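You operate a simulated robot arm through the tools that you are given. There is no shell and no other tool. Be economical: measure what you need, move in short steps, check, and stop when the job is done.

Carry out the task below with a simulated two-armed robot. There is one attempt and no reset: what you move stays moved.

JOB
Pick up the rail brush with one hand, pass it to the other hand and put it on the service bench top.
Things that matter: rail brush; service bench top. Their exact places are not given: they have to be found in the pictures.

Only the result counts: the job must be done as asked and must still hold three seconds after the hand-in. Knocking over, shifting, dropping, spilling or breaking anything else fails it.

ROBOT AND FRAMES
Two 7-joint arms with two-finger parallel grippers on one trunk, on a base that drives. Base frame: it is fixed to the floor where the robot stands at the start and does not move with it; the origin is under the middle of the robot, x ahead of it, y to its left, z up. Lengths are in mm, angles in degrees, forces in N, time in s.
The left shoulder is at the start at [60, 189, 1178], the right one opposite. Places, roughly: service bench top [600, -100, 900]. Payload 3.43 kg a hand.
The tool frame of a hand sits at the grasp point between the pads (the TCP): z along the fingers, y along the line on which they close. The tips reach 30 mm beyond it. The gripper opens to 94 mm. The fingers are 28 mm wide and 10 mm thick; the gripper's body (50 by 96 mm) begins 55 mm behind the TCP.
Orientation is told as [roll, pitch, yaw] about the base's x, y, z axes, in that order, counted from this pose: with the fingers straight down and closing along the base's y, the tool's x points along the base's -x, its y along +y and its z along -z.

CONTROLS
- The arms move only by the tool apply_moves. It takes "left_motion", "right_motion" or both (then of equal length, played together; a hand with none holds still); each is a list of rows, each a list of 7 numbers: the shift along the base's x, y, z in cm, then the turn, a rotation vector about the base's x, y, z in degrees, then the gripper command, from -1 (shut) to 1 (fully open), values between in proportion. In form: [[x, y, z, ax, ay, az, gripper], ...]. A call has 1 to 12 rows; each row shifts and turns the commanded pose from where the row before left it. Rows are played at 5 a second. More than 50 mm and 8.6 degrees between two rows, or a gripper value outside its range, and nothing of the call is played. A pose out of reach is approached as far as the arm can. The call stops where the force on the tool passes 40 N (or 10 N more than at its start, if that is more) or the arm is blocked; 0.2 s more then pass. The fingers move at their own pace (about 153 mm/s each) and stop on an object; they squeeze with about 33 N. The grip force told is the motor's: it shows also when the fingers shut on nothing. Time passes only in rows, and 0.2 s behind the last, so rows that do not move let the fingers close. The reply holds the time, the measured pose of the TCP, the force on the tool along the base axes, the opening and the grip force, in the units named above and with some noise, with the torque about the TCP (base axes, N m) and any sound that the robot's microphone picked up, and new pictures: "views" is both (left out), scene, wrist or none (wrist: the cameras of the hands that moved).
- Cameras (640 x 400 px; columns grow to the right, rows downward): "scene" is now at [-2.8, -4.1, 1710.3]; the picture's right is [-0.10, -0.99, 0.00], its down [-0.89, 0.09, -0.45] and it looks along [0.45, -0.05, -0.89] (base axes); focal length 288 px, centre (320, 200). "left" rides on the left gripper at [76, -14, -103] in its tool frame; the picture's right is [0.18, 0.98, 0.00], its down [-0.75, 0.14, -0.64] and it looks along [-0.63, 0.12, 0.77] (tool axes); focal length 243 px, centre (320, 200). "right" rides on the right gripper at [76, 14, -103] in its tool frame; the picture's right is [-0.18, 0.98, 0.00], its down [-0.75, -0.14, -0.64] and it looks along [-0.63, -0.12, 0.77] (tool axes); focal length 243 px, centre (320, 200).
- raise_lower(by): slides the trunk up (or, below 0, down) by that many mm; the arms and the scene camera ride with it, the base frame stays. It gives what a move gives, with no picture.
- steer(legs): drives the robot by 1 to 6 legs, each [ahead, left, turn to the left] in mm, mm and degrees, along the robot's own axes; the way and the turn of a leg run together, so that a leg with both is an arc; at most 1500 mm and 180 degrees a leg. The arms and the cameras ride along, it lands a little off, and it stops where it bumps. It gives what a move gives, and a new picture of the scene camera.
- aim_head(pan, tilt): turns the head with the scene camera to pan (to the left, within 86 degrees either way) and tilt (down, from -29 to 69), counted from straight ahead of the robot. It gives what a move gives, and a new picture of the scene camera.
- probe_pixels(camera, pixels): for up to 12 pixels [column, row] of the newest picture of that camera ("zoom" is the newest enlarged one), the place [x, y, z] in the base frame of the surface seen there, good to about 3 mm, but the place of the scene camera against the robot may be out by one fixed shift of up to 12 mm in any direction. No time passes.
- close_up(camera, box): a new picture of the part [left, top, right, bottom] of that camera's present view, enlarged. No time passes.
- sign_off(): hands the job in; it is judged then, once.

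Go step by step. Measure first, check grasps and placings, and put right what went wrong. The budget is 80 turns and 260 pictures, counting those below and the enlarged ones. Unless the task says otherwise, let go and move clear before handing in, and close with one line.

The tools are called after "Request:" by a JSON object that holds its "api" and its "payload". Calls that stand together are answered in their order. apply_moves: Moves the arms, as the interface text tells. Its arguments: {"type":"object","properties":{"left_motion":{"type":"array"},"right_motion":{"type":"array"},"views":{"type":"string","enum":["both","scene","wrist","none"]}},"required":[]} The other tools are called the same way: raise_lower (by) slides the trunk up or down; steer (legs) drives the base; aim_head (pan, tilt) turns the head that bears the scene camera; probe_pixels (camera, pixels) gives the place of the surface under pixels of a picture; close_up (camera, box) takes an enlarged picture of a part of a camera's view; sign_off () hands the job in.

At the start:

```text
time_s: 0.0
left_ee_pos: [412.5, 20.0, 1101.9]
left_tcp_rot: [-0.1, 0.0, -0.1]
left_force: [0.3, -0.3, -0.3]
left_moment: [0.02, -0.02, 0.01]
left_grip_width: 93.9
left_gripper_force: 0.0
right_ee_pos: [321.7, -259.5, 1174.1]
right_tcp_rot: [0.0, 0.0, 0.0]
right_force: [-0.3, -0.1, 0.1]
right_moment: [-0.04, -0.01, 0.0]
right_grip_width: 94.1
right_gripper_force: 0.0
trunk travel left (down, up): [-850.0, 140.0]
robot x, y, heading: [-2.4, -1.1, -0.2]
head pan, tilt: [-5.8, 63.0]
```

scene: 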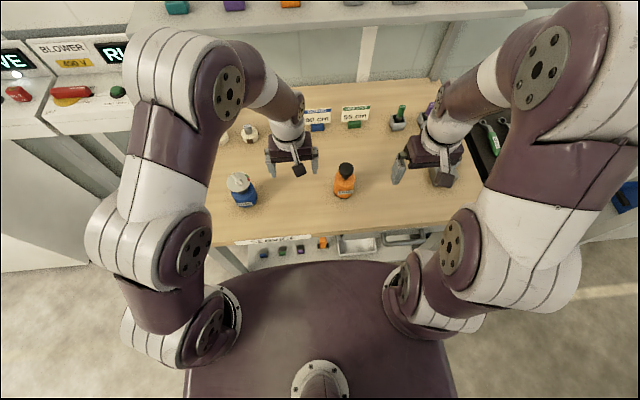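
right: 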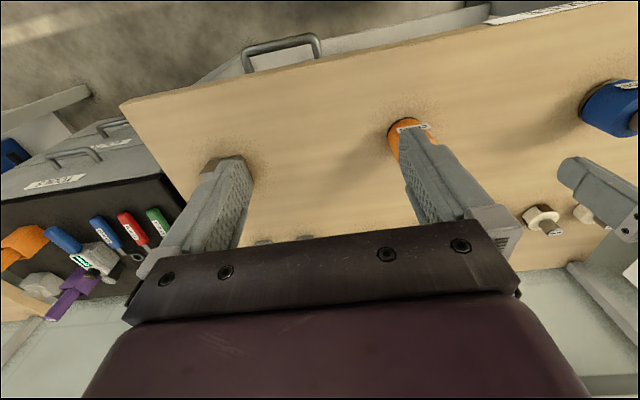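
left: 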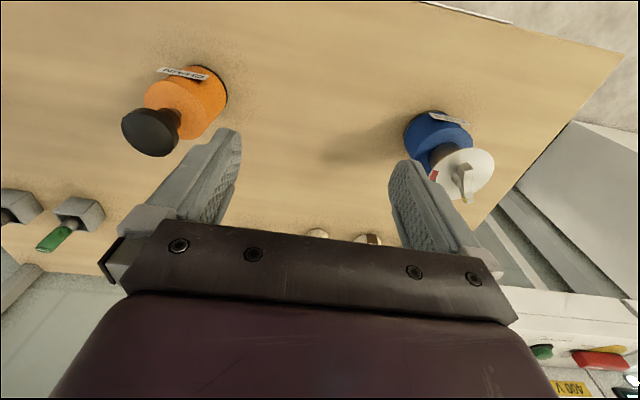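

The scene shows a bench with bottles and a drawer or side cart at the right around (490,150). I'll enlarge the right wrist view and turn the head to look for the brush.

Request:
{"api": "close_up", "payload": {"camera": "right", "box": [0, 150, 240, 330]}}

Request:
{"api": "aim_head", "payload": {"pan": -50, "tilt": 45}}

```text
2.22 times, centred on (120, 240) of right
```

zoom: 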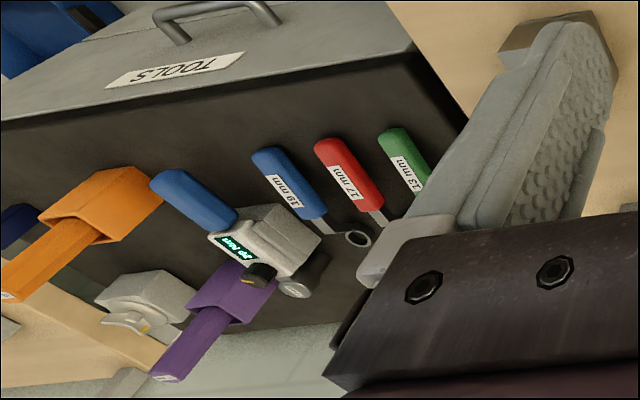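

```text
time_s: 1.1
left_ee_pos: [413.3, 19.2, 1100.5]
left_tcp_rot: [-0.1, 0.0, 0.0]
left_force: [-0.5, -1.1, -0.2]
left_moment: [0.01, 0.06, -0.01]
left_grip_width: 94.1
left_gripper_force: 0.1
right_ee_pos: [320.0, -259.3, 1173.6]
right_tcp_rot: [0.0, 0.0, 0.0]
right_force: [-0.2, -0.2, 0.1]
right_moment: [0.04, -0.01, -0.02]
right_grip_width: 94.0
right_gripper_force: 0.1
trunk travel left (down, up): [-850.0, 140.0]
robot x, y, heading: [-0.7, 1.0, -0.4]
head pan, tilt: [-50.0, 45.0]
```

scene: 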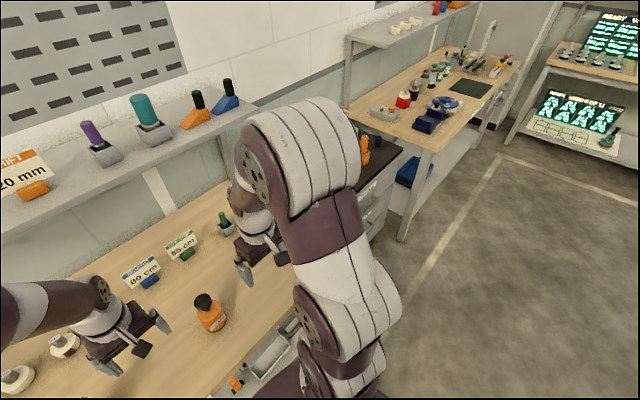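

There are several benches plus an upper shelf with handled items around (150,120) to (225,95). I'll enlarge these.

Request:
{"api": "close_up", "payload": {"camera": "scene", "box": [0, 70, 260, 240]}}

Request:
{"api": "close_up", "payload": {"camera": "scene", "box": [340, 0, 640, 190]}}

Request:
{"api": "close_up", "payload": {"camera": "scene", "box": [60, 210, 320, 400]}}

Request:
{"api": "aim_head", "payload": {"pan": 0, "tilt": 25}}

Request:
{"api": "aim_head", "payload": {"pan": 60, "tilt": 35}}

```text
2.35 times, centred on (130, 155) of scene
```

zoom: 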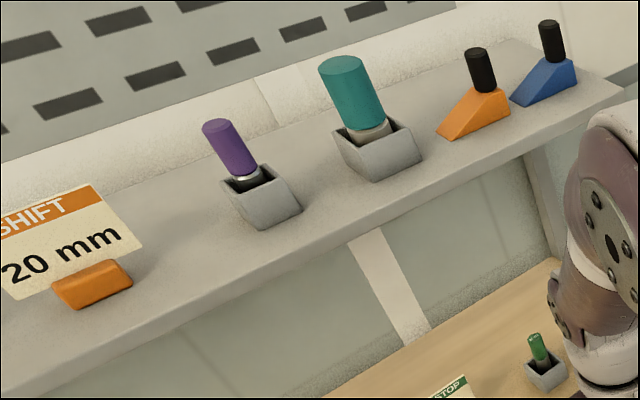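

```text
2.11 times, centred on (490, 95) of scene
```

zoom: 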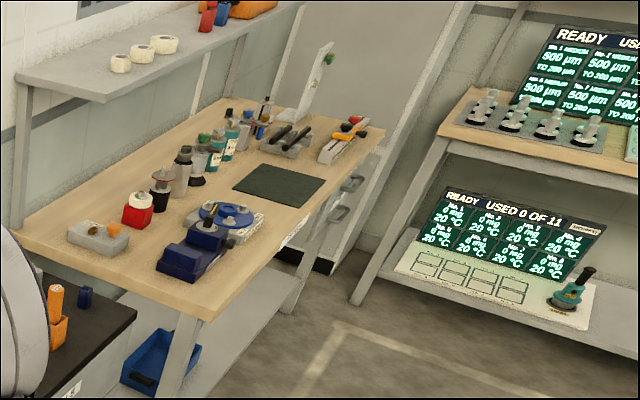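

```text
2.11 times, centred on (190, 305) of scene
```

zoom: 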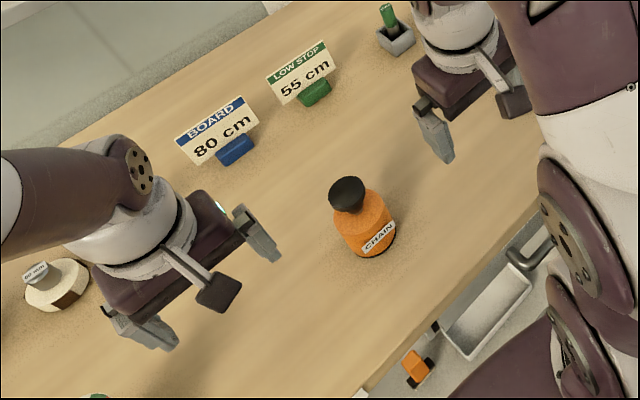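

```text
time_s: 2.3
left_ee_pos: [413.1, 19.6, 1101.9]
left_tcp_rot: [0.0, 0.0, 0.1]
left_force: [0.4, 0.2, 0.3]
left_moment: [0.0, -0.03, 0.03]
left_grip_width: 93.9
left_gripper_force: 0.1
right_ee_pos: [320.6, -260.8, 1174.0]
right_tcp_rot: [0.0, 0.0, 0.0]
right_force: [-0.4, 0.7, -0.6]
right_moment: [-0.02, -0.03, -0.01]
right_grip_width: 94.1
right_gripper_force: 0.1
trunk travel left (down, up): [-850.0, 140.0]
robot x, y, heading: [2.1, 1.2, 0.0]
head pan, tilt: [0.0, 25.0]
```

scene: 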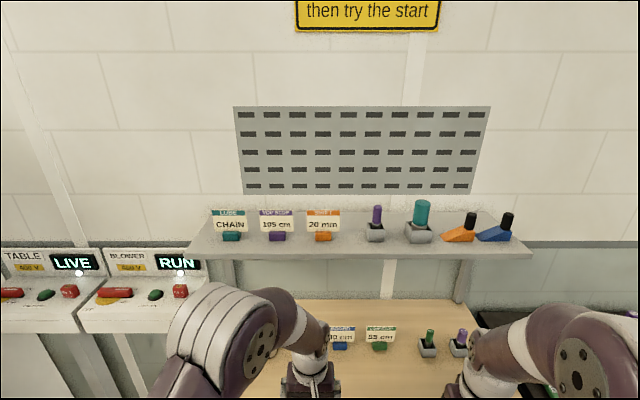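

```text
time_s: 3.6
left_ee_pos: [412.5, 18.3, 1102.2]
left_tcp_rot: [0.0, 0.0, 0.1]
left_force: [0.3, 0.9, 0.4]
left_moment: [-0.03, 0.0, 0.03]
left_grip_width: 94.0
left_gripper_force: 0.1
right_ee_pos: [320.4, -260.9, 1173.5]
right_tcp_rot: [0.0, 0.0, 0.1]
right_force: [-0.9, 0.9, 0.2]
right_moment: [-0.01, -0.02, -0.01]
right_grip_width: 94.1
right_gripper_force: 0.0
trunk travel left (down, up): [-850.0, 140.0]
robot x, y, heading: [1.9, -4.3, 0.2]
head pan, tilt: [60.0, 35.0]
```

scene: 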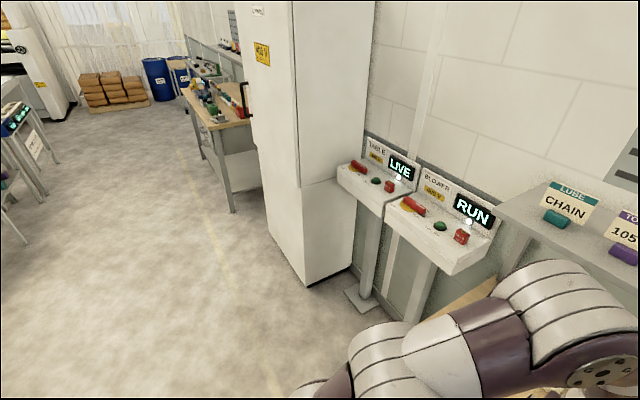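

No obvious brush yet. I'll look closely at the shelf, the cart with its tool tray, and the lower shelf.

Request:
{"api": "aim_head", "payload": {"pan": -20, "tilt": 35}}

Request:
{"api": "close_up", "payload": {"camera": "scene", "box": [220, 60, 460, 210]}}

Request:
{"api": "aim_head", "payload": {"pan": -40, "tilt": 60}}

Request:
{"api": "aim_head", "payload": {"pan": 0, "tilt": 69}}

Request:
{"api": "close_up", "payload": {"camera": "scene", "box": [220, 180, 460, 330]}}

```text
time_s: 5.1
left_ee_pos: [412.0, 18.3, 1101.6]
left_tcp_rot: [-0.1, 0.1, 0.0]
left_force: [0.5, 0.4, -0.5]
left_moment: [0.01, 0.06, 0.03]
left_grip_width: 94.0
left_gripper_force: 0.0
right_ee_pos: [320.7, -261.3, 1173.6]
right_tcp_rot: [0.0, 0.0, -0.1]
right_force: [-0.2, 0.1, 0.0]
right_moment: [-0.02, -0.01, 0.01]
right_grip_width: 94.2
right_gripper_force: 0.1
trunk travel left (down, up): [-850.0, 140.0]
robot x, y, heading: [-4.4, -1.3, 0.0]
head pan, tilt: [-20.0, 35.0]
```

scene: 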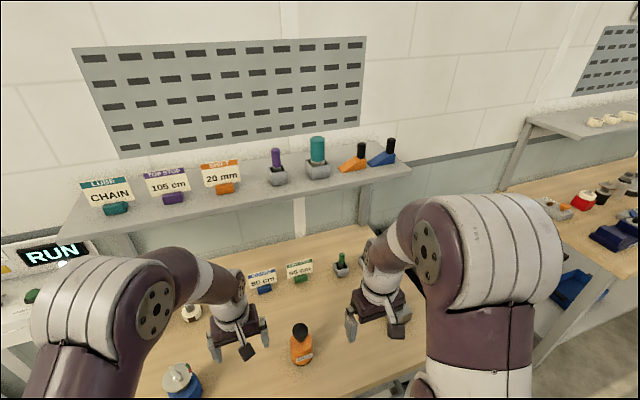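

```text
2.67 times, centred on (340, 135) of scene
```

zoom: 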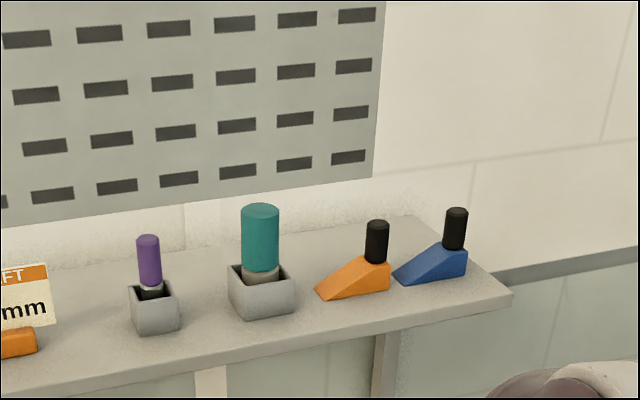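

```text
time_s: 6.0
left_ee_pos: [412.8, 18.7, 1102.7]
left_tcp_rot: [0.0, 0.0, 0.0]
left_force: [-0.3, -0.6, -0.3]
left_moment: [-0.04, 0.02, 0.02]
left_grip_width: 94.0
left_gripper_force: 0.1
right_ee_pos: [319.8, -259.8, 1174.6]
right_tcp_rot: [-0.1, 0.0, 0.0]
right_force: [1.0, -0.8, -0.5]
right_moment: [-0.02, -0.01, -0.02]
right_grip_width: 94.0
right_gripper_force: 0.1
trunk travel left (down, up): [-850.0, 140.0]
robot x, y, heading: [2.3, -0.3, -0.1]
head pan, tilt: [-40.0, 60.0]
```

scene: 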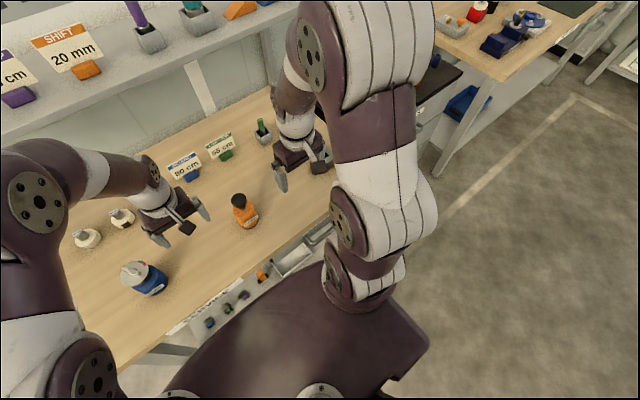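

```text
time_s: 7.1
left_ee_pos: [413.3, 18.1, 1101.7]
left_tcp_rot: [0.0, 0.0, -0.1]
left_force: [-0.1, -0.4, 0.1]
left_moment: [-0.01, -0.02, 0.0]
left_grip_width: 94.2
left_gripper_force: 0.1
right_ee_pos: [320.5, -259.8, 1173.6]
right_tcp_rot: [0.0, 0.0, 0.1]
right_force: [-0.5, 1.5, 0.0]
right_moment: [0.0, 0.0, -0.01]
right_grip_width: 94.0
right_gripper_force: 0.1
trunk travel left (down, up): [-850.0, 140.0]
robot x, y, heading: [-0.2, 4.2, 0.3]
head pan, tilt: [0.0, 68.8]
```

scene: 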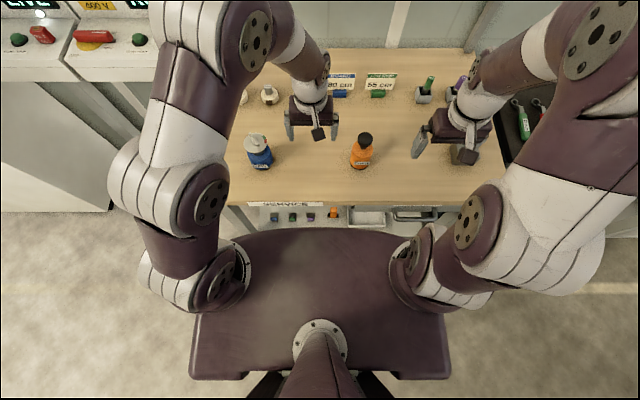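

```text
2.67 times, centred on (340, 255) of scene
```

zoom: 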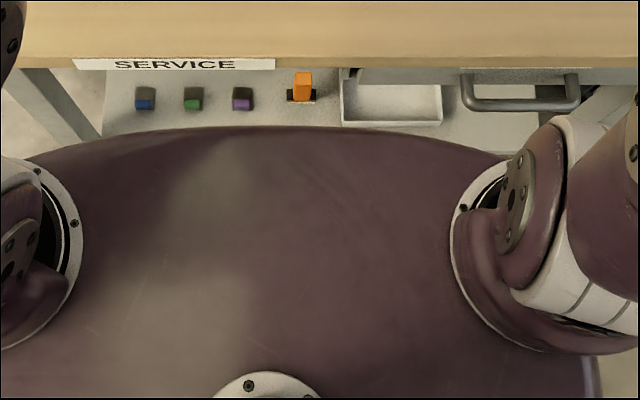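

On the lower shelf, at about (333,213), there is an orange handle on a black base. The stated work surface at z≈200 fits this shelf, so I'll back off and look at it.

Request:
{"api": "probe_pixels", "payload": {"camera": "scene", "pixels": [[333, 213], [310, 217], [370, 218], [360, 190], [333, 204]]}}

Request:
{"api": "steer", "payload": {"legs": [[-600, 0, 0]]}}

Request:
{"api": "aim_head", "payload": {"pan": 0, "tilt": 50}}

```text
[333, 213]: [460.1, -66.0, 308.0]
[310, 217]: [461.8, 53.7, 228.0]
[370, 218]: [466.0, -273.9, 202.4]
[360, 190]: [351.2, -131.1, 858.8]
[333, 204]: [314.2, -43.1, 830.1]
```

```text
time_s: 10.5
left_ee_pos: [-192.0, 18.1, 1102.5]
left_tcp_rot: [0.0, 0.0, 0.0]
left_force: [0.2, 0.5, -0.3]
left_moment: [-0.01, 0.0, -0.03]
left_grip_width: 93.9
left_gripper_force: 0.0
right_ee_pos: [-285.1, -259.9, 1173.7]
right_tcp_rot: [0.0, 0.0, 0.0]
right_force: [0.4, -0.7, 0.1]
right_moment: [-0.01, 0.02, -0.01]
right_grip_width: 94.0
right_gripper_force: 0.0
trunk travel left (down, up): [-850.0, 140.0]
robot x, y, heading: [-603.6, -1.5, 0.2]
head pan, tilt: [0.0, 68.8]
```

scene: 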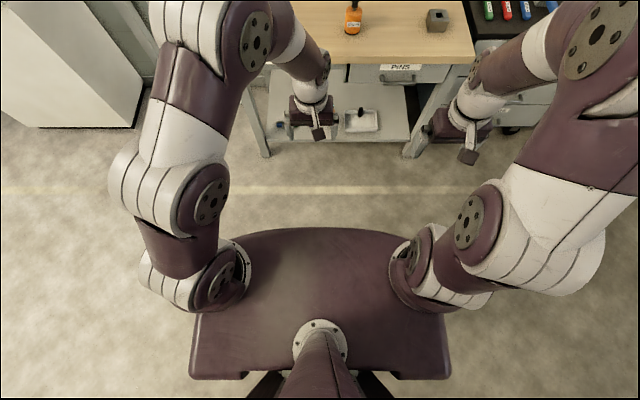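

```text
time_s: 11.3
left_ee_pos: [-193.2, 19.6, 1101.6]
left_tcp_rot: [0.0, 0.0, -0.2]
left_force: [0.9, -0.5, -0.3]
left_moment: [0.0, -0.01, -0.02]
left_grip_width: 93.9
left_gripper_force: 0.0
right_ee_pos: [-286.0, -259.9, 1174.6]
right_tcp_rot: [0.0, 0.0, -0.1]
right_force: [0.2, 0.4, 0.8]
right_moment: [0.0, 0.01, 0.01]
right_grip_width: 94.1
right_gripper_force: 0.0
trunk travel left (down, up): [-850.0, 140.0]
robot x, y, heading: [-606.0, -0.4, -0.1]
head pan, tilt: [0.0, 50.0]
```

scene: 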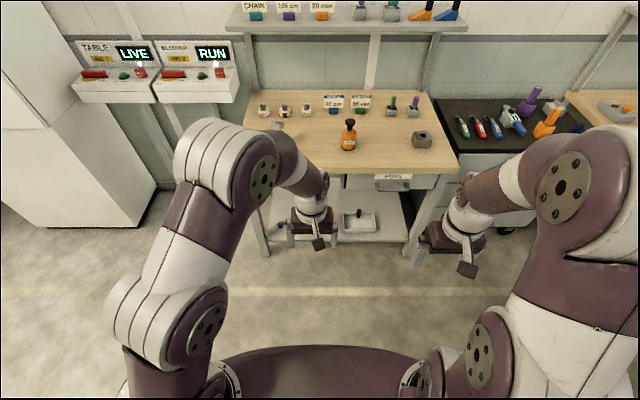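

The left hand hides the lower shelf. I'll lower the trunk to look under the bench.

Request:
{"api": "raise_lower", "payload": {"by": -600}}

Request:
{"api": "aim_head", "payload": {"pan": 0, "tilt": 38}}

Request:
{"api": "close_up", "payload": {"camera": "scene", "box": [200, 50, 440, 200]}}

```text
refused: -600 is not a number from -400 to 400
```

```text
time_s: 12.1
left_ee_pos: [-192.1, 18.5, 1102.3]
left_tcp_rot: [0.0, -0.1, 0.0]
left_force: [0.5, -0.7, -0.1]
left_moment: [0.0, 0.01, -0.04]
left_grip_width: 93.9
left_gripper_force: 0.2
right_ee_pos: [-285.4, -259.7, 1174.3]
right_tcp_rot: [0.0, 0.0, 0.0]
right_force: [0.2, 0.6, 0.0]
right_moment: [-0.01, 0.03, 0.01]
right_grip_width: 94.0
right_gripper_force: 0.1
trunk travel left (down, up): [-850.0, 140.0]
robot x, y, heading: [-605.8, -0.7, -0.2]
head pan, tilt: [0.0, 38.0]
```

scene: 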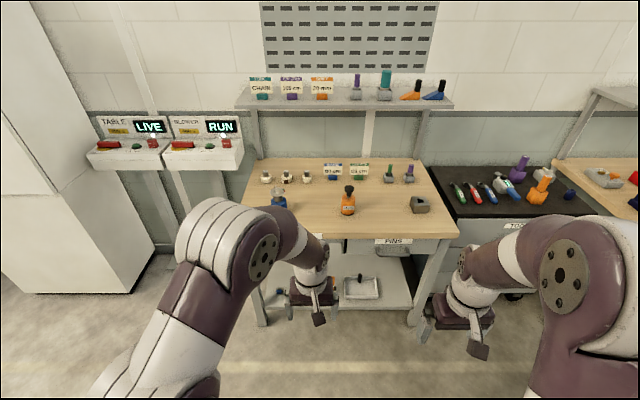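

```text
2.67 times, centred on (320, 125) of scene
```

zoom: 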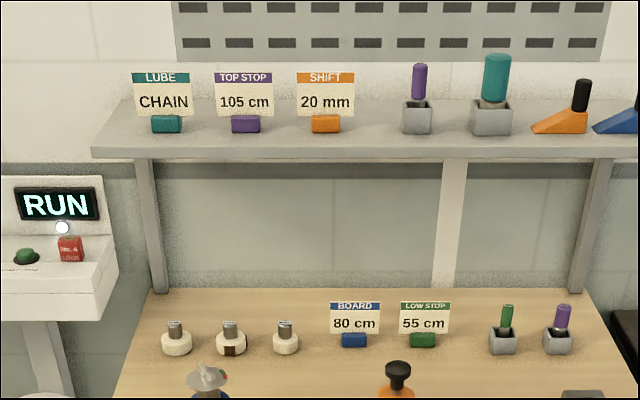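

Request:
{"api": "raise_lower", "payload": {"by": -400}}

Request:
{"api": "raise_lower", "payload": {"by": -300}}

Request:
{"api": "aim_head", "payload": {"pan": 0, "tilt": 40}}

```text
time_s: 15.9
left_ee_pos: [-192.8, 19.8, 702.1]
left_tcp_rot: [-0.1, 0.1, -0.1]
left_force: [0.8, -0.3, -0.2]
left_moment: [-0.02, -0.03, -0.01]
left_grip_width: 93.7
left_gripper_force: 0.0
right_ee_pos: [-285.8, -260.2, 773.7]
right_tcp_rot: [0.0, 0.0, -0.1]
right_force: [0.7, 0.5, 0.4]
right_moment: [0.01, 0.01, -0.01]
right_grip_width: 94.2
right_gripper_force: 0.0
trunk travel left (down, up): [-450.0, 540.0]
robot x, y, heading: [-603.1, 0.7, -0.2]
head pan, tilt: [0.0, 38.0]
```

```text
time_s: 18.9
left_ee_pos: [-193.5, 18.7, 401.7]
left_tcp_rot: [0.0, 0.0, 0.0]
left_force: [-0.2, -0.7, 0.7]
left_moment: [-0.02, 0.0, 0.01]
left_grip_width: 93.9
left_gripper_force: 0.1
right_ee_pos: [-285.9, -260.0, 474.0]
right_tcp_rot: [-0.1, 0.1, -0.1]
right_force: [0.1, -0.2, 0.3]
right_moment: [0.01, 0.02, -0.03]
right_grip_width: 93.9
right_gripper_force: 0.0
trunk travel left (down, up): [-150.0, 840.0]
robot x, y, heading: [-605.1, 0.6, 0.1]
head pan, tilt: [0.0, 38.0]
```

```text
time_s: 19.5
left_ee_pos: [-193.4, 19.2, 402.4]
left_tcp_rot: [0.1, -0.1, 0.0]
left_force: [-0.9, -0.3, 0.4]
left_moment: [0.02, 0.02, 0.0]
left_grip_width: 93.8
left_gripper_force: 0.1
right_ee_pos: [-284.8, -259.3, 474.4]
right_tcp_rot: [0.1, 0.0, 0.0]
right_force: [0.5, 0.5, 0.7]
right_moment: [-0.04, -0.02, 0.04]
right_grip_width: 93.9
right_gripper_force: 0.0
trunk travel left (down, up): [-150.0, 840.0]
robot x, y, heading: [-604.8, 0.4, 0.1]
head pan, tilt: [0.0, 40.0]
```

scene: 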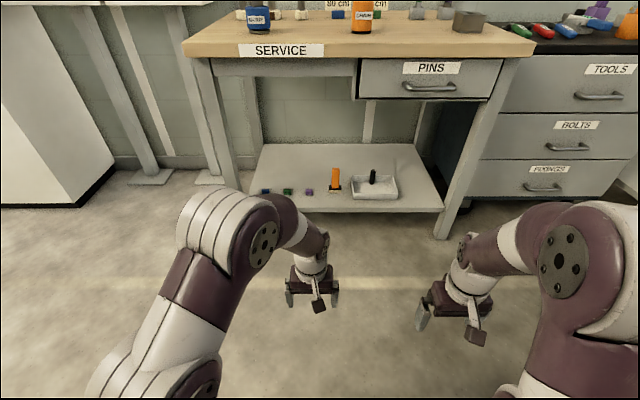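

Request:
{"api": "close_up", "payload": {"camera": "scene", "box": [250, 145, 410, 245]}}

Request:
{"api": "probe_pixels", "payload": {"camera": "scene", "pixels": [[335, 170], [335, 180], [333, 187], [339, 187], [373, 175], [355, 194], [310, 190], [330, 64], [430, 85], [373, 182], [300, 200], [320, 205]]}}

```text
4.00 times, centred on (330, 195) of scene
```

zoom: 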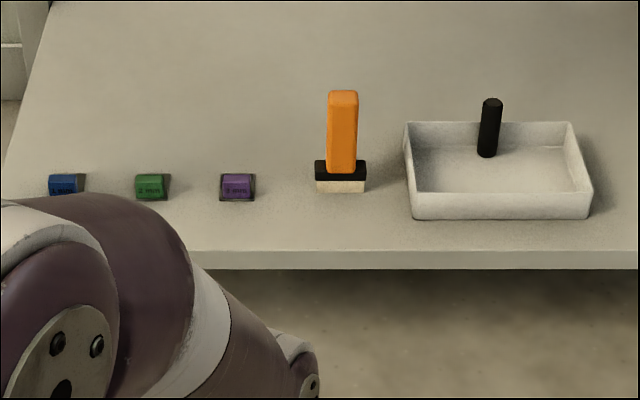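

```text
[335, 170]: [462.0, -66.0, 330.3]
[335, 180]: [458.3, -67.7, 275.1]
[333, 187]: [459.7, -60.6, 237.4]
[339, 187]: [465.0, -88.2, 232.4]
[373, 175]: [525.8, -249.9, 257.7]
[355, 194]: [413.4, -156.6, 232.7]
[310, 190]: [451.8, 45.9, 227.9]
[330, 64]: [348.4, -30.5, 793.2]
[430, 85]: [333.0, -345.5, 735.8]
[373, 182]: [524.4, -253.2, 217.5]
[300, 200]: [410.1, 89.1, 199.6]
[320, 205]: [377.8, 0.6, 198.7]
```

The rail brush is the orange-handled one with black back and cream bristles at about (335,178), standing upright at roughly [467,-67], handle z 250–345. I'll tuck the left hand away and pitch the right hand to point forward and down, to reach under the bench.

Request:
{"api": "apply_moves", "payload": {"left_motion": [[-2, 2.5, 1, 0, 0, 0, 1], [-2, 2.5, 1, 0, 0, 0, 1], [-2, 2.5, 1, 0, 0, 0, 1], [-2, 2.5, 1, 0, 0, 0, 1], [-2, 2.5, 1, 0, 0, 0, 1], [-2, 2.5, 1, 0, 0, 0, 1], [-2, 2.5, 1, 0, 0, 0, 1], [-2, 2.5, 1, 0, 0, 0, 1]], "right_motion": [[1, 1, 0, 0, -7.5, 0, 1], [1, 1, 0, 0, -7.5, 0, 1], [1, 1, 0, 0, -7.5, 0, 1], [1, 1, 0, 0, -7.5, 0, 1], [1, 1, 0, 0, -7.5, 0, 1], [1, 1, 0, 0, -7.5, 0, 1], [1, 1, 0, 0, -7.5, 0, 1], [1, 1, 0, 0, -7.5, 0, 1]], "views": "both"}}

```text
time_s: 21.3
left_ee_pos: [-349.5, 217.9, 480.3]
left_tcp_rot: [0.0, 0.1, -0.1]
left_force: [0.1, 0.6, 0.2]
left_moment: [0.0, 0.01, 0.01]
left_grip_width: 94.0
left_gripper_force: 0.0
right_ee_pos: [-227.4, -180.4, 469.9]
right_tcp_rot: [6.4, -43.8, -0.3]
right_force: [0.2, -0.3, -0.3]
right_moment: [-0.02, 0.02, 0.01]
right_grip_width: 94.0
right_gripper_force: 0.1
right hand out of reach, approached as far as the arm can: row 5, 6, 7
trunk travel left (down, up): [-150.0, 840.0]
robot x, y, heading: [-605.1, 0.2, -0.2]
head pan, tilt: [0.0, 40.0]
```

scene: 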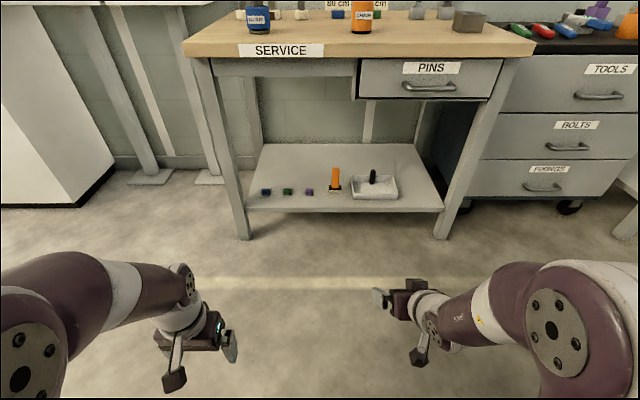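
right: 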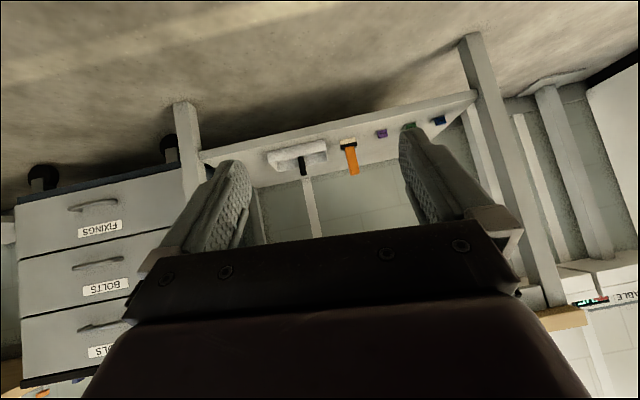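
left: 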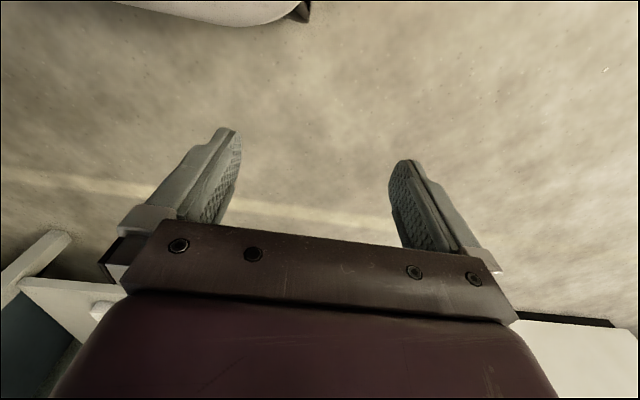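

The right hand stopped at pitch −44 because of a limit close to the body. I'll extend it forward and continue the pitch.

Request:
{"api": "apply_moves", "payload": {"right_motion": [[4, -2, -1, 0, 0, 0, 1], [4, -2, -1, 0, 0, 0, 1], [4, -2, -1, 0, 0, 0, 1], [4, -2, -1, 0, 0, 0, 1], [0, 0, 0, 0, 0, 0, 1]], "views": "none"}}

```text
time_s: 22.5
left_ee_pos: [-349.7, 217.1, 480.8]
left_tcp_rot: [0.0, 0.0, 0.0]
left_force: [0.1, -0.4, 0.3]
left_moment: [-0.01, -0.03, 0.01]
left_grip_width: 94.0
left_gripper_force: 0.1
right_ee_pos: [-65.3, -257.9, 433.7]
right_tcp_rot: [6.2, -43.8, -0.3]
right_force: [-0.7, 0.0, 0.3]
right_moment: [0.01, -0.02, -0.02]
right_grip_width: 93.9
right_gripper_force: 0.0
trunk travel left (down, up): [-150.0, 840.0]
robot x, y, heading: [-610.2, 1.7, -0.4]
head pan, tilt: [0.0, 40.0]
```

Request:
{"api": "apply_moves", "payload": {"right_motion": [[0, 0, 0, -4.5, 0, -4.3, 1], [0, 0, 0, 0, -8, 0, 1], [0, 0, 0, 0, 0, 0, 1]], "views": "wrist"}}

```text
time_s: 23.3
left_ee_pos: [-349.5, 216.6, 480.5]
left_tcp_rot: [0.0, 0.0, 0.1]
left_force: [0.1, 0.7, 0.0]
left_moment: [0.02, 0.01, -0.02]
left_grip_width: 94.1
left_gripper_force: 0.0
right_ee_pos: [-65.9, -257.6, 432.7]
right_tcp_rot: [0.1, -52.0, -0.4]
right_force: [1.4, 0.7, -0.2]
right_moment: [0.0, 0.03, 0.0]
right_grip_width: 94.2
right_gripper_force: 0.1
trunk travel left (down, up): [-150.0, 840.0]
robot x, y, heading: [-604.2, 1.6, -0.1]
head pan, tilt: [0.0, 40.0]
```

right: 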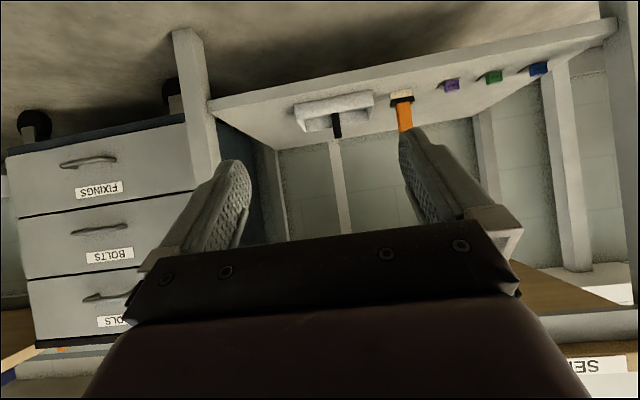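

Pitch −52 is reached with the hand 540 mm ahead. I'll lower the trunk and drive so the hand lines up in front of the brush with a standoff.

Request:
{"api": "raise_lower", "payload": {"by": -120}}

Request:
{"api": "steer", "payload": {"legs": [[0, 190, 0], [380, 0, 0]]}}

Request:
{"api": "apply_moves", "payload": {"right_motion": [[0, 0, 0, 0, 0, 0, 1]], "views": "wrist"}}

```text
time_s: 24.8
left_ee_pos: [-349.5, 217.3, 360.0]
left_tcp_rot: [0.0, 0.0, -0.1]
left_force: [0.4, 0.1, 0.1]
left_moment: [0.03, -0.03, 0.0]
left_grip_width: 93.9
left_gripper_force: 0.0
right_ee_pos: [-66.9, -257.1, 312.9]
right_tcp_rot: [0.1, -51.9, -0.3]
right_force: [0.3, -0.8, -0.4]
right_moment: [0.0, 0.02, 0.01]
right_grip_width: 93.8
right_gripper_force: 0.0
trunk travel left (down, up): [-30.0, 960.0]
robot x, y, heading: [-605.2, -0.3, 0.1]
head pan, tilt: [0.0, 40.0]
```

```text
time_s: 28.3
left_ee_pos: [24.4, 405.0, 360.5]
left_tcp_rot: [0.1, 0.0, -0.4]
left_force: [-0.4, -0.1, -0.1]
left_moment: [0.01, -0.04, 0.03]
left_grip_width: 93.9
left_gripper_force: 0.0
right_ee_pos: [304.7, -70.5, 312.7]
right_tcp_rot: [0.1, -51.8, -0.6]
right_force: [0.7, -0.2, -0.4]
right_moment: [0.02, -0.03, -0.01]
right_grip_width: 94.1
right_gripper_force: 0.1
trunk travel left (down, up): [-30.0, 960.0]
robot x, y, heading: [-235.1, 188.9, -0.3]
head pan, tilt: [0.0, 40.0]
```

scene: 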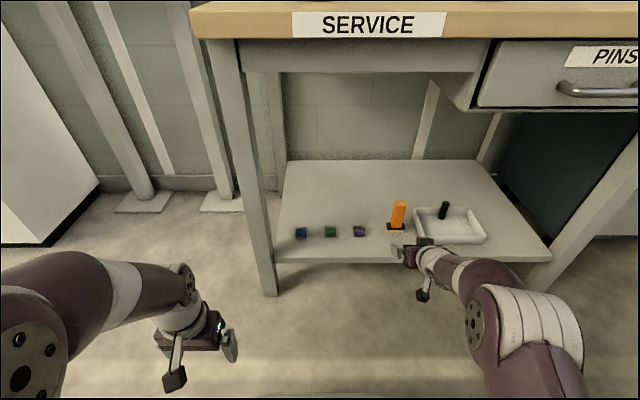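

```text
time_s: 28.7
left_ee_pos: [24.7, 405.9, 361.3]
left_tcp_rot: [0.0, 0.1, -0.5]
left_force: [-0.5, -0.2, -0.4]
left_moment: [0.01, 0.03, -0.02]
left_grip_width: 93.8
left_gripper_force: 0.1
right_ee_pos: [304.1, -71.7, 312.7]
right_tcp_rot: [0.1, -51.8, -0.5]
right_force: [-0.3, -0.3, 0.4]
right_moment: [0.03, 0.02, -0.02]
right_grip_width: 94.0
right_gripper_force: 0.1
trunk travel left (down, up): [-30.0, 960.0]
robot x, y, heading: [-233.3, 190.1, -0.5]
head pan, tilt: [0.0, 40.0]
```

right: 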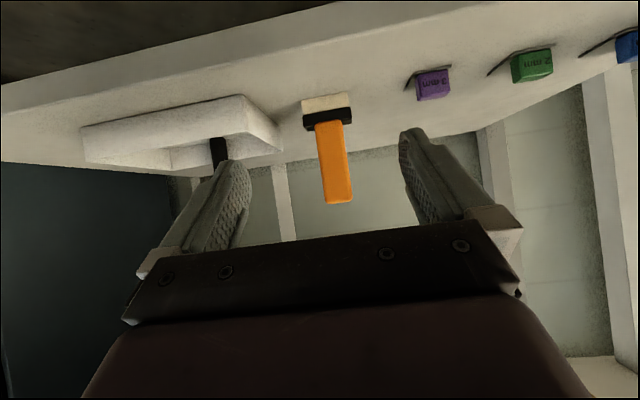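

Request:
{"api": "probe_pixels", "payload": {"camera": "right", "pixels": [[332, 130], [335, 160], [339, 198], [322, 160], [348, 160], [327, 103], [328, 117], [350, 195], [328, 200]]}}

Request:
{"api": "close_up", "payload": {"camera": "scene", "box": [340, 170, 500, 270]}}

Request:
{"api": "probe_pixels", "payload": {"camera": "scene", "pixels": [[399, 203], [398, 215], [396, 229], [398, 225]]}}

```text
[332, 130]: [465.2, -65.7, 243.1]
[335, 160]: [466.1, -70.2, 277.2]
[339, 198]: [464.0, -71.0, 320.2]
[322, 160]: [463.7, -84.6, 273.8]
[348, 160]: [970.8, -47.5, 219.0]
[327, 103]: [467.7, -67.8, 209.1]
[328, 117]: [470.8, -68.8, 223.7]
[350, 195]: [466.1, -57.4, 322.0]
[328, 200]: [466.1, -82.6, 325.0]
```

```text
4.00 times, centred on (420, 220) of scene
```

zoom: 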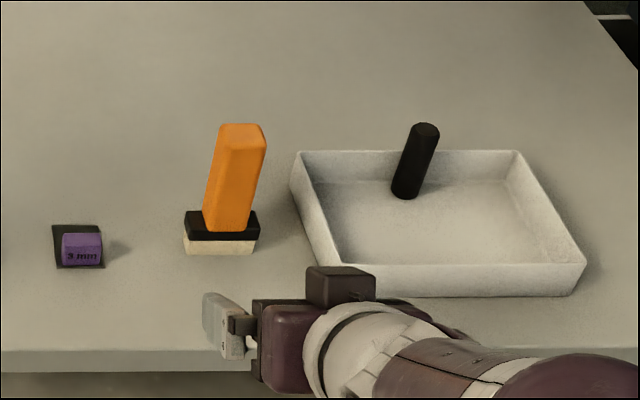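

```text
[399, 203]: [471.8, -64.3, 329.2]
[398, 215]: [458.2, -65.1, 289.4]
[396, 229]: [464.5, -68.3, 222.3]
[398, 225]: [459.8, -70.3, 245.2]
```

The wrist view gives the handle front at x≈465, y≈−70, z 233–327. I'll pitch the right hand further, to about −75, so it takes only the lower part of the handle and leaves the top for the left hand.

Request:
{"api": "apply_moves", "payload": {"right_motion": [[0, 0, 0, 0, -7.7, 0, 1], [0, 0, 0, 0, -7.7, 0, 1], [0, 0, 0, 0, -7.7, 0.5, 1], [0, 0, 0, 0, 0, 0, 1]], "views": "both"}}

```text
time_s: 29.7
left_ee_pos: [25.2, 404.9, 361.4]
left_tcp_rot: [0.0, 0.0, -0.4]
left_force: [0.7, -0.3, 0.4]
left_moment: [-0.01, 0.0, 0.0]
left_grip_width: 93.9
left_gripper_force: 0.0
right_ee_pos: [304.9, -70.6, 312.6]
right_tcp_rot: [0.9, -75.0, -0.8]
right_force: [0.0, -0.7, 0.0]
right_moment: [-0.04, 0.0, -0.01]
right_grip_width: 94.1
right_gripper_force: 0.0
trunk travel left (down, up): [-30.0, 960.0]
robot x, y, heading: [-232.7, 191.4, -0.5]
head pan, tilt: [0.0, 40.0]
```

scene: 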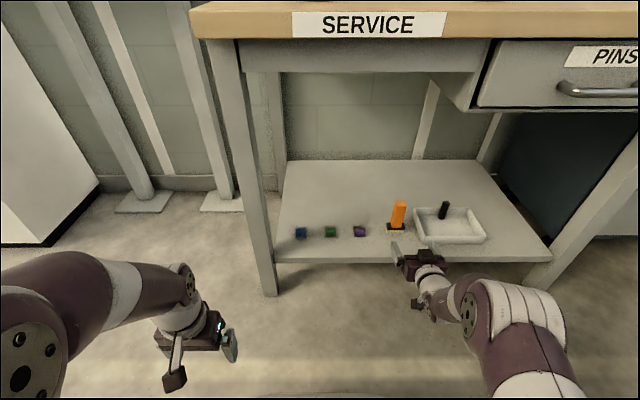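
right: 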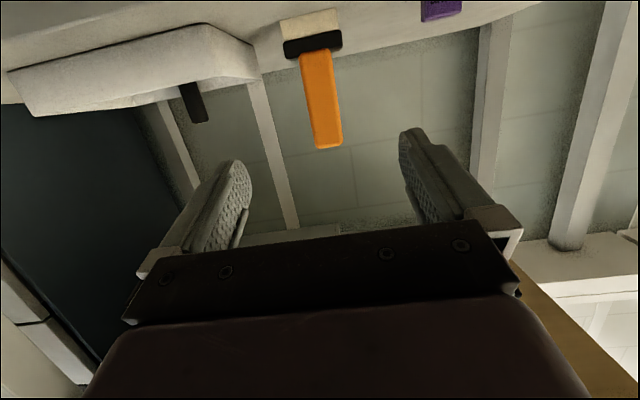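

Pitch −75 is reached. I'll drive closer by 90 mm, then measure the brush again.

Request:
{"api": "steer", "payload": {"legs": [[90, 0, 0]]}}

Request:
{"api": "apply_moves", "payload": {"right_motion": [[0, 0, -2.2, 0, 0, 0, 1], [0, 0, -2.2, 0, 0, 0, 1], [0, 0, 0, 0, 0, 0, 1]], "views": "both"}}

```text
time_s: 30.9
left_ee_pos: [114.6, 404.0, 360.5]
left_tcp_rot: [-0.1, 0.0, -0.5]
left_force: [-0.2, 0.3, -0.5]
left_moment: [0.0, 0.01, 0.01]
left_grip_width: 94.1
left_gripper_force: 0.0
right_ee_pos: [394.7, -70.8, 312.4]
right_tcp_rot: [1.0, -74.8, -0.9]
right_force: [-0.3, -0.1, -0.5]
right_moment: [-0.01, -0.01, 0.01]
right_grip_width: 93.9
right_gripper_force: 0.1
trunk travel left (down, up): [-30.0, 960.0]
robot x, y, heading: [-141.8, 190.6, -0.5]
head pan, tilt: [0.0, 40.0]
```

scene: 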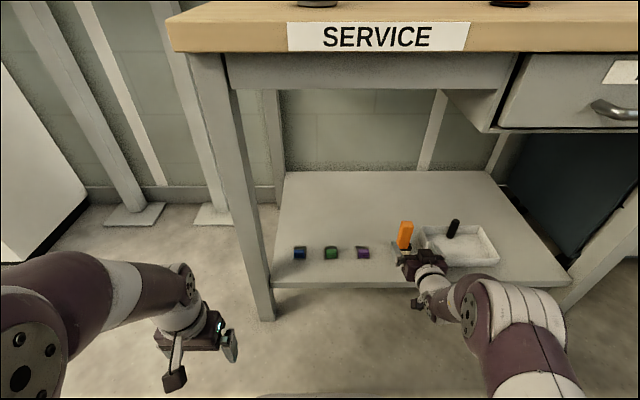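

```text
time_s: 31.6
left_ee_pos: [114.9, 405.5, 361.6]
left_tcp_rot: [0.0, 0.0, -0.4]
left_force: [-0.9, -0.2, -0.5]
left_moment: [0.0, -0.03, -0.02]
left_grip_width: 94.2
left_gripper_force: 0.1
right_ee_pos: [396.4, -73.5, 270.6]
right_tcp_rot: [2.5, -74.8, -2.1]
right_force: [0.5, -0.1, 0.2]
right_moment: [0.01, 0.04, 0.02]
right_grip_width: 94.1
right_gripper_force: 0.0
trunk travel left (down, up): [-30.0, 960.0]
robot x, y, heading: [-147.3, 186.2, -0.3]
head pan, tilt: [0.0, 40.0]
```

scene: 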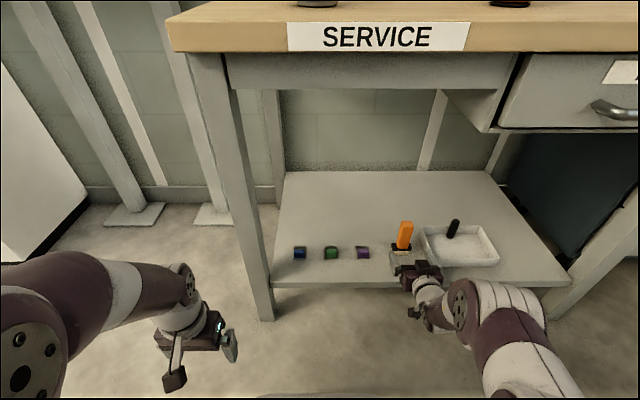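
right: 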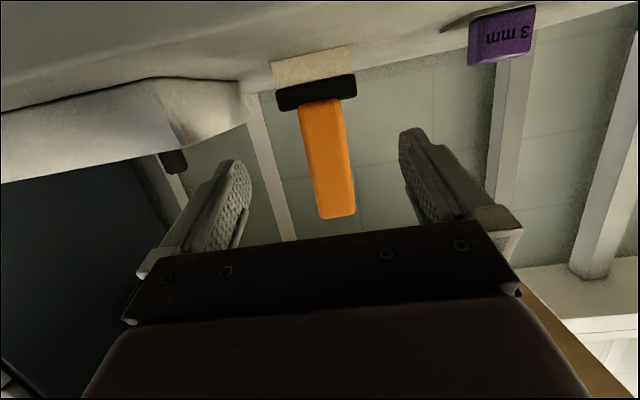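

Request:
{"api": "probe_pixels", "payload": {"camera": "right", "pixels": [[310, 125], [318, 125], [335, 125], [345, 205], [325, 205], [335, 213], [320, 95], [300, 65], [338, 150]]}}

```text
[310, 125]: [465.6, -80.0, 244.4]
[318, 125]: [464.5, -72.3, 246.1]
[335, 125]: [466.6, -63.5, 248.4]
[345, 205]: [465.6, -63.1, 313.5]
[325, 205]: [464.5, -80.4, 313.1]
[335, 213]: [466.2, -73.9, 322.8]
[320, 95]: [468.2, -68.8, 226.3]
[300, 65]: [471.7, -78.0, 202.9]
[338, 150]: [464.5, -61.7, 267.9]
```

The handle centre is at about (476,−71), z 235–327. I'll advance 80 mm straight in.

Request:
{"api": "apply_moves", "payload": {"right_motion": [[2, 0.06, 0, 0, 0, 0, 1], [2, 0.06, 0, 0, 0, 0, 1], [2, 0.06, 0, 0, 0, 0, 1], [2, 0.06, 0, 0, 0, 0, 1], [0, 0, 0, 0, 0, 0, 1]], "views": "both"}}

```text
time_s: 32.9
left_ee_pos: [115.2, 404.1, 360.1]
left_tcp_rot: [0.0, 0.1, -0.4]
left_force: [0.4, 1.3, -0.5]
left_moment: [0.01, -0.04, 0.03]
left_grip_width: 93.8
left_gripper_force: 0.0
right_ee_pos: [475.5, -68.8, 269.2]
right_tcp_rot: [1.1, -75.0, -0.9]
right_force: [-0.2, -0.2, 0.5]
right_moment: [0.0, -0.02, -0.02]
right_grip_width: 94.1
right_gripper_force: 0.0
trunk travel left (down, up): [-30.0, 960.0]
robot x, y, heading: [-143.0, 190.2, -0.4]
head pan, tilt: [0.0, 40.0]
```

scene: 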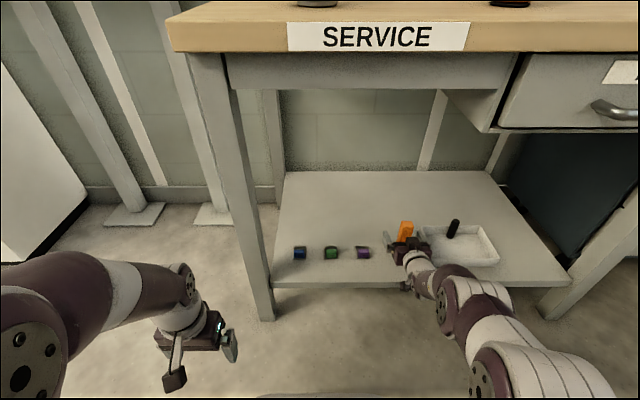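
right: 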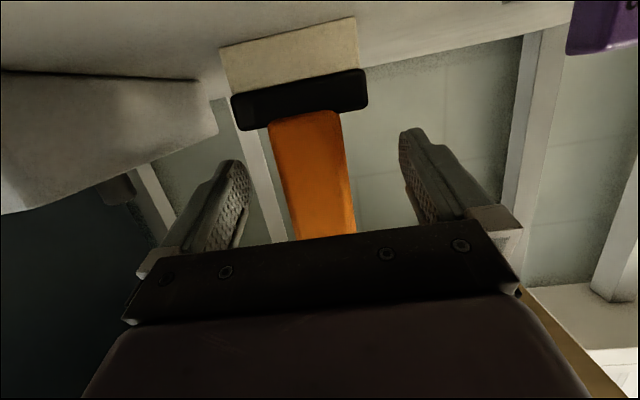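

The handle is between the fingers. I'll nudge 2 mm to the right and close.

Request:
{"api": "apply_moves", "payload": {"right_motion": [[0, -0.2, 0, 0, 0, 0, 0.2], [0, 0, 0, 0, 0, 0, -0.2], [0, 0, 0, 0, 0, 0, -1], [0, 0, 0, 0, 0, 0, -1], [0, 0, 0, 0, 0, 0, -1]], "views": "wrist"}}

```text
time_s: 34.0
left_ee_pos: [114.7, 405.9, 360.5]
left_tcp_rot: [-0.1, 0.1, -0.5]
left_force: [0.6, 0.3, -0.2]
left_moment: [-0.01, -0.01, 0.0]
left_grip_width: 93.9
left_gripper_force: 0.0
right_ee_pos: [474.0, -71.9, 269.7]
right_tcp_rot: [1.1, -74.9, -0.8]
right_force: [0.8, 0.6, 0.8]
right_moment: [-0.1, -0.03, 0.04]
right_grip_width: 37.9
right_gripper_force: 33.5
trunk travel left (down, up): [-30.0, 960.0]
robot x, y, heading: [-145.1, 185.3, -0.3]
head pan, tilt: [0.0, 40.0]
```

right: 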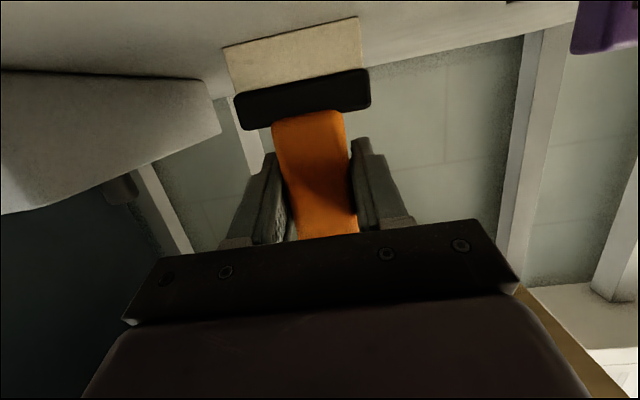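

It's gripped at 37.9 mm wide and 33 N. I'll lift a little and check.

Request:
{"api": "apply_moves", "payload": {"right_motion": [[0, 0, 2, 0, 0, 0, -1], [0, 0, 2, 0, 0, 0, -1], [0, 0, 2, 0, 0, 0, -1], [0, 0, 0, 0, 0, 0, -1]], "views": "both"}}

```text
time_s: 35.0
left_ee_pos: [116.6, 403.9, 359.6]
left_tcp_rot: [0.0, -0.1, -0.3]
left_force: [0.3, 0.1, -0.3]
left_moment: [0.01, 0.01, 0.01]
left_grip_width: 94.0
left_gripper_force: 0.1
right_ee_pos: [476.1, -70.8, 329.0]
right_tcp_rot: [1.1, -74.9, -1.0]
right_force: [-1.0, 0.2, -1.5]
right_moment: [0.0, 0.04, 0.02]
right_grip_width: 38.0
right_gripper_force: 32.4
trunk travel left (down, up): [-30.0, 960.0]
robot x, y, heading: [-146.7, 185.4, -0.5]
head pan, tilt: [0.0, 40.0]
```

scene: 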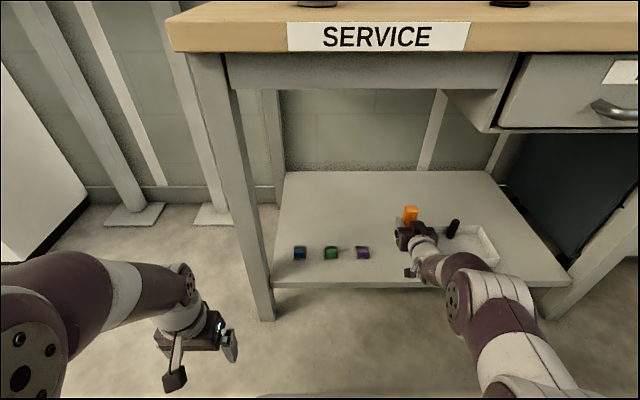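
right: 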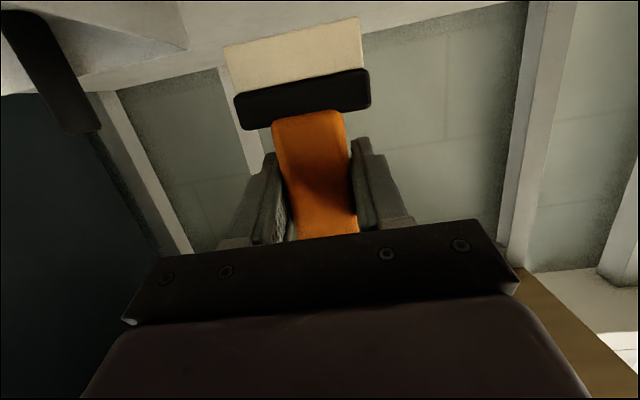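

The brush is lifted. I'll back out well clear of the bench, then raise the trunk.

Request:
{"api": "steer", "payload": {"legs": [[-550, 0, 0]]}}

Request:
{"api": "raise_lower", "payload": {"by": 400}}

Request:
{"api": "raise_lower", "payload": {"by": 400}}

Request:
{"api": "aim_head", "payload": {"pan": 0, "tilt": 50}}

```text
time_s: 38.2
left_ee_pos: [-439.7, 407.4, 360.6]
left_tcp_rot: [0.0, -0.1, -0.5]
left_force: [-0.9, 0.2, -0.4]
left_moment: [0.01, -0.02, -0.01]
left_grip_width: 94.0
left_gripper_force: 0.0
right_ee_pos: [-78.8, -67.8, 328.0]
right_tcp_rot: [1.0, -75.0, -1.0]
right_force: [0.1, -0.2, -1.5]
right_moment: [0.02, 0.0, -0.01]
right_grip_width: 37.9
right_gripper_force: 33.2
trunk travel left (down, up): [-30.0, 960.0]
robot x, y, heading: [-698.9, 193.0, -0.2]
head pan, tilt: [0.0, 40.0]
```

scene: 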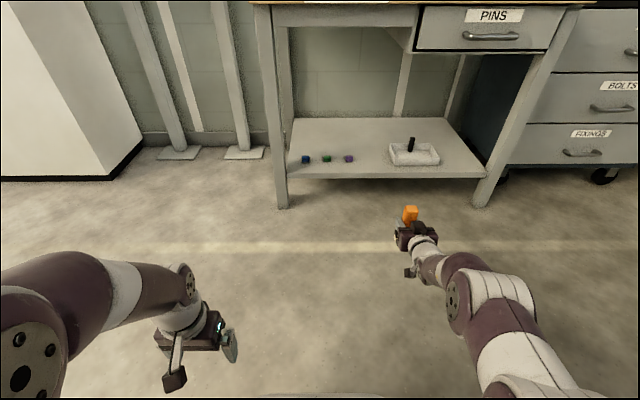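

```text
time_s: 42.1
left_ee_pos: [-439.0, 408.5, 760.9]
left_tcp_rot: [0.0, 0.0, -0.4]
left_force: [0.2, -0.2, 0.0]
left_moment: [0.01, -0.01, -0.02]
left_grip_width: 93.9
left_gripper_force: 0.0
right_ee_pos: [-78.1, -67.9, 728.5]
right_tcp_rot: [1.0, -74.9, -1.1]
right_force: [0.0, 0.5, -1.9]
right_moment: [-0.03, 0.02, 0.0]
right_grip_width: 37.9
right_gripper_force: 33.6
trunk travel left (down, up): [-430.0, 560.0]
robot x, y, heading: [-696.1, 194.9, -0.6]
head pan, tilt: [0.0, 40.0]
```

```text
time_s: 45.9
left_ee_pos: [-440.1, 408.6, 1160.8]
left_tcp_rot: [0.0, 0.0, -0.5]
left_force: [-0.2, 0.1, -0.5]
left_moment: [0.0, -0.03, -0.03]
left_grip_width: 94.4
left_gripper_force: 0.0
right_ee_pos: [-79.2, -68.2, 1128.5]
right_tcp_rot: [1.0, -74.9, -1.0]
right_force: [-0.2, 0.3, -1.5]
right_moment: [0.0, -0.02, 0.0]
right_grip_width: 38.0
right_gripper_force: 33.1
trunk travel left (down, up): [-830.0, 160.0]
robot x, y, heading: [-697.5, 193.3, -0.6]
head pan, tilt: [0.0, 40.0]
```

```text
time_s: 46.6
left_ee_pos: [-438.9, 408.3, 1160.8]
left_tcp_rot: [0.0, -0.1, -0.5]
left_force: [-0.6, -0.2, 0.2]
left_moment: [0.01, 0.0, 0.01]
left_grip_width: 93.9
left_gripper_force: 0.0
right_ee_pos: [-79.7, -67.6, 1128.7]
right_tcp_rot: [1.0, -74.9, -1.0]
right_force: [-0.4, -0.5, -1.0]
right_moment: [0.01, 0.03, 0.0]
right_grip_width: 37.7
right_gripper_force: 32.7
trunk travel left (down, up): [-830.0, 160.0]
robot x, y, heading: [-696.5, 192.0, -0.4]
head pan, tilt: [0.0, 50.0]
```

scene: 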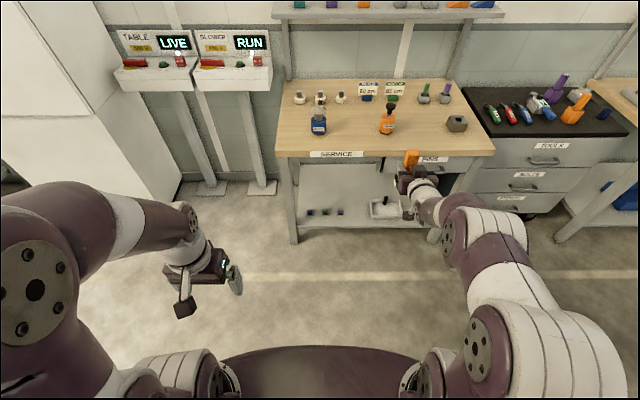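

The brush is held firmly (-1.5 N load). For the handover I'll yaw the right hand so it points left, and bring the brush near the front centre. I'm measuring the bench objects first.

Request:
{"api": "probe_pixels", "payload": {"camera": "scene", "pixels": [[319, 125], [387, 120], [456, 124], [350, 140], [350, 150], [300, 152], [480, 150], [340, 97], [425, 95], [350, 120]]}}

Request:
{"api": "apply_moves", "payload": {"right_motion": [[-2, 2, 0, 0, 0, 8.4, -1], [-2, 2, 0, 0, 0, 8.4, -1], [-2, 2, 0, 0, 0, 8.4, -1], [-2, 2, 0, 0, 0, 8.4, -1], [-2, 2, 0, 0, 0, 8.4, -1], [-2, 2, 0, 0, 0, 8.4, -1]], "views": "scene"}}

```text
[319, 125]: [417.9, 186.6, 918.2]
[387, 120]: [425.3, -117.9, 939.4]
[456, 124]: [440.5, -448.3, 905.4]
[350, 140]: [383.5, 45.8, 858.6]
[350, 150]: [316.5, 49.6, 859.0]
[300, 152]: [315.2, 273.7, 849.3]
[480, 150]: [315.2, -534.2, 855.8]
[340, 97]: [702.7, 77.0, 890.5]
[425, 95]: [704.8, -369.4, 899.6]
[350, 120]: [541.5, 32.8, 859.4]
```

```text
time_s: 48.0
left_ee_pos: [-438.1, 407.8, 1160.2]
left_tcp_rot: [-0.1, 0.1, -0.4]
left_force: [0.5, 0.1, 0.7]
left_moment: [-0.02, -0.02, 0.03]
left_grip_width: 94.1
left_gripper_force: 0.0
right_ee_pos: [-202.0, 125.9, 1150.4]
right_tcp_rot: [-0.2, -72.8, 49.2]
right_force: [0.0, -0.5, -1.0]
right_moment: [-0.01, -0.01, -0.01]
right_grip_width: 37.9
right_gripper_force: 33.1
right hand out of reach, approached as far as the arm can: row 5, 6
trunk travel left (down, up): [-830.0, 160.0]
robot x, y, heading: [-698.8, 195.6, -0.4]
head pan, tilt: [0.0, 50.0]
```

scene: 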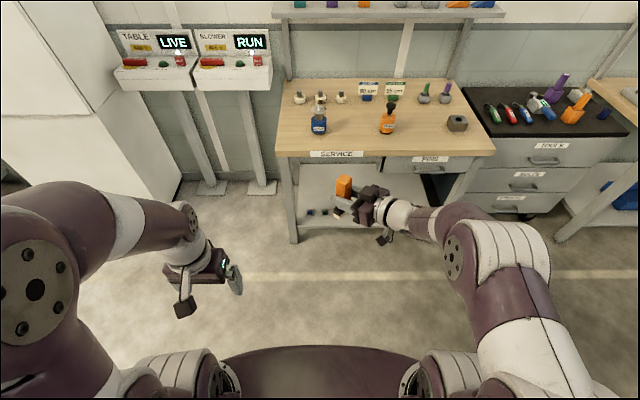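

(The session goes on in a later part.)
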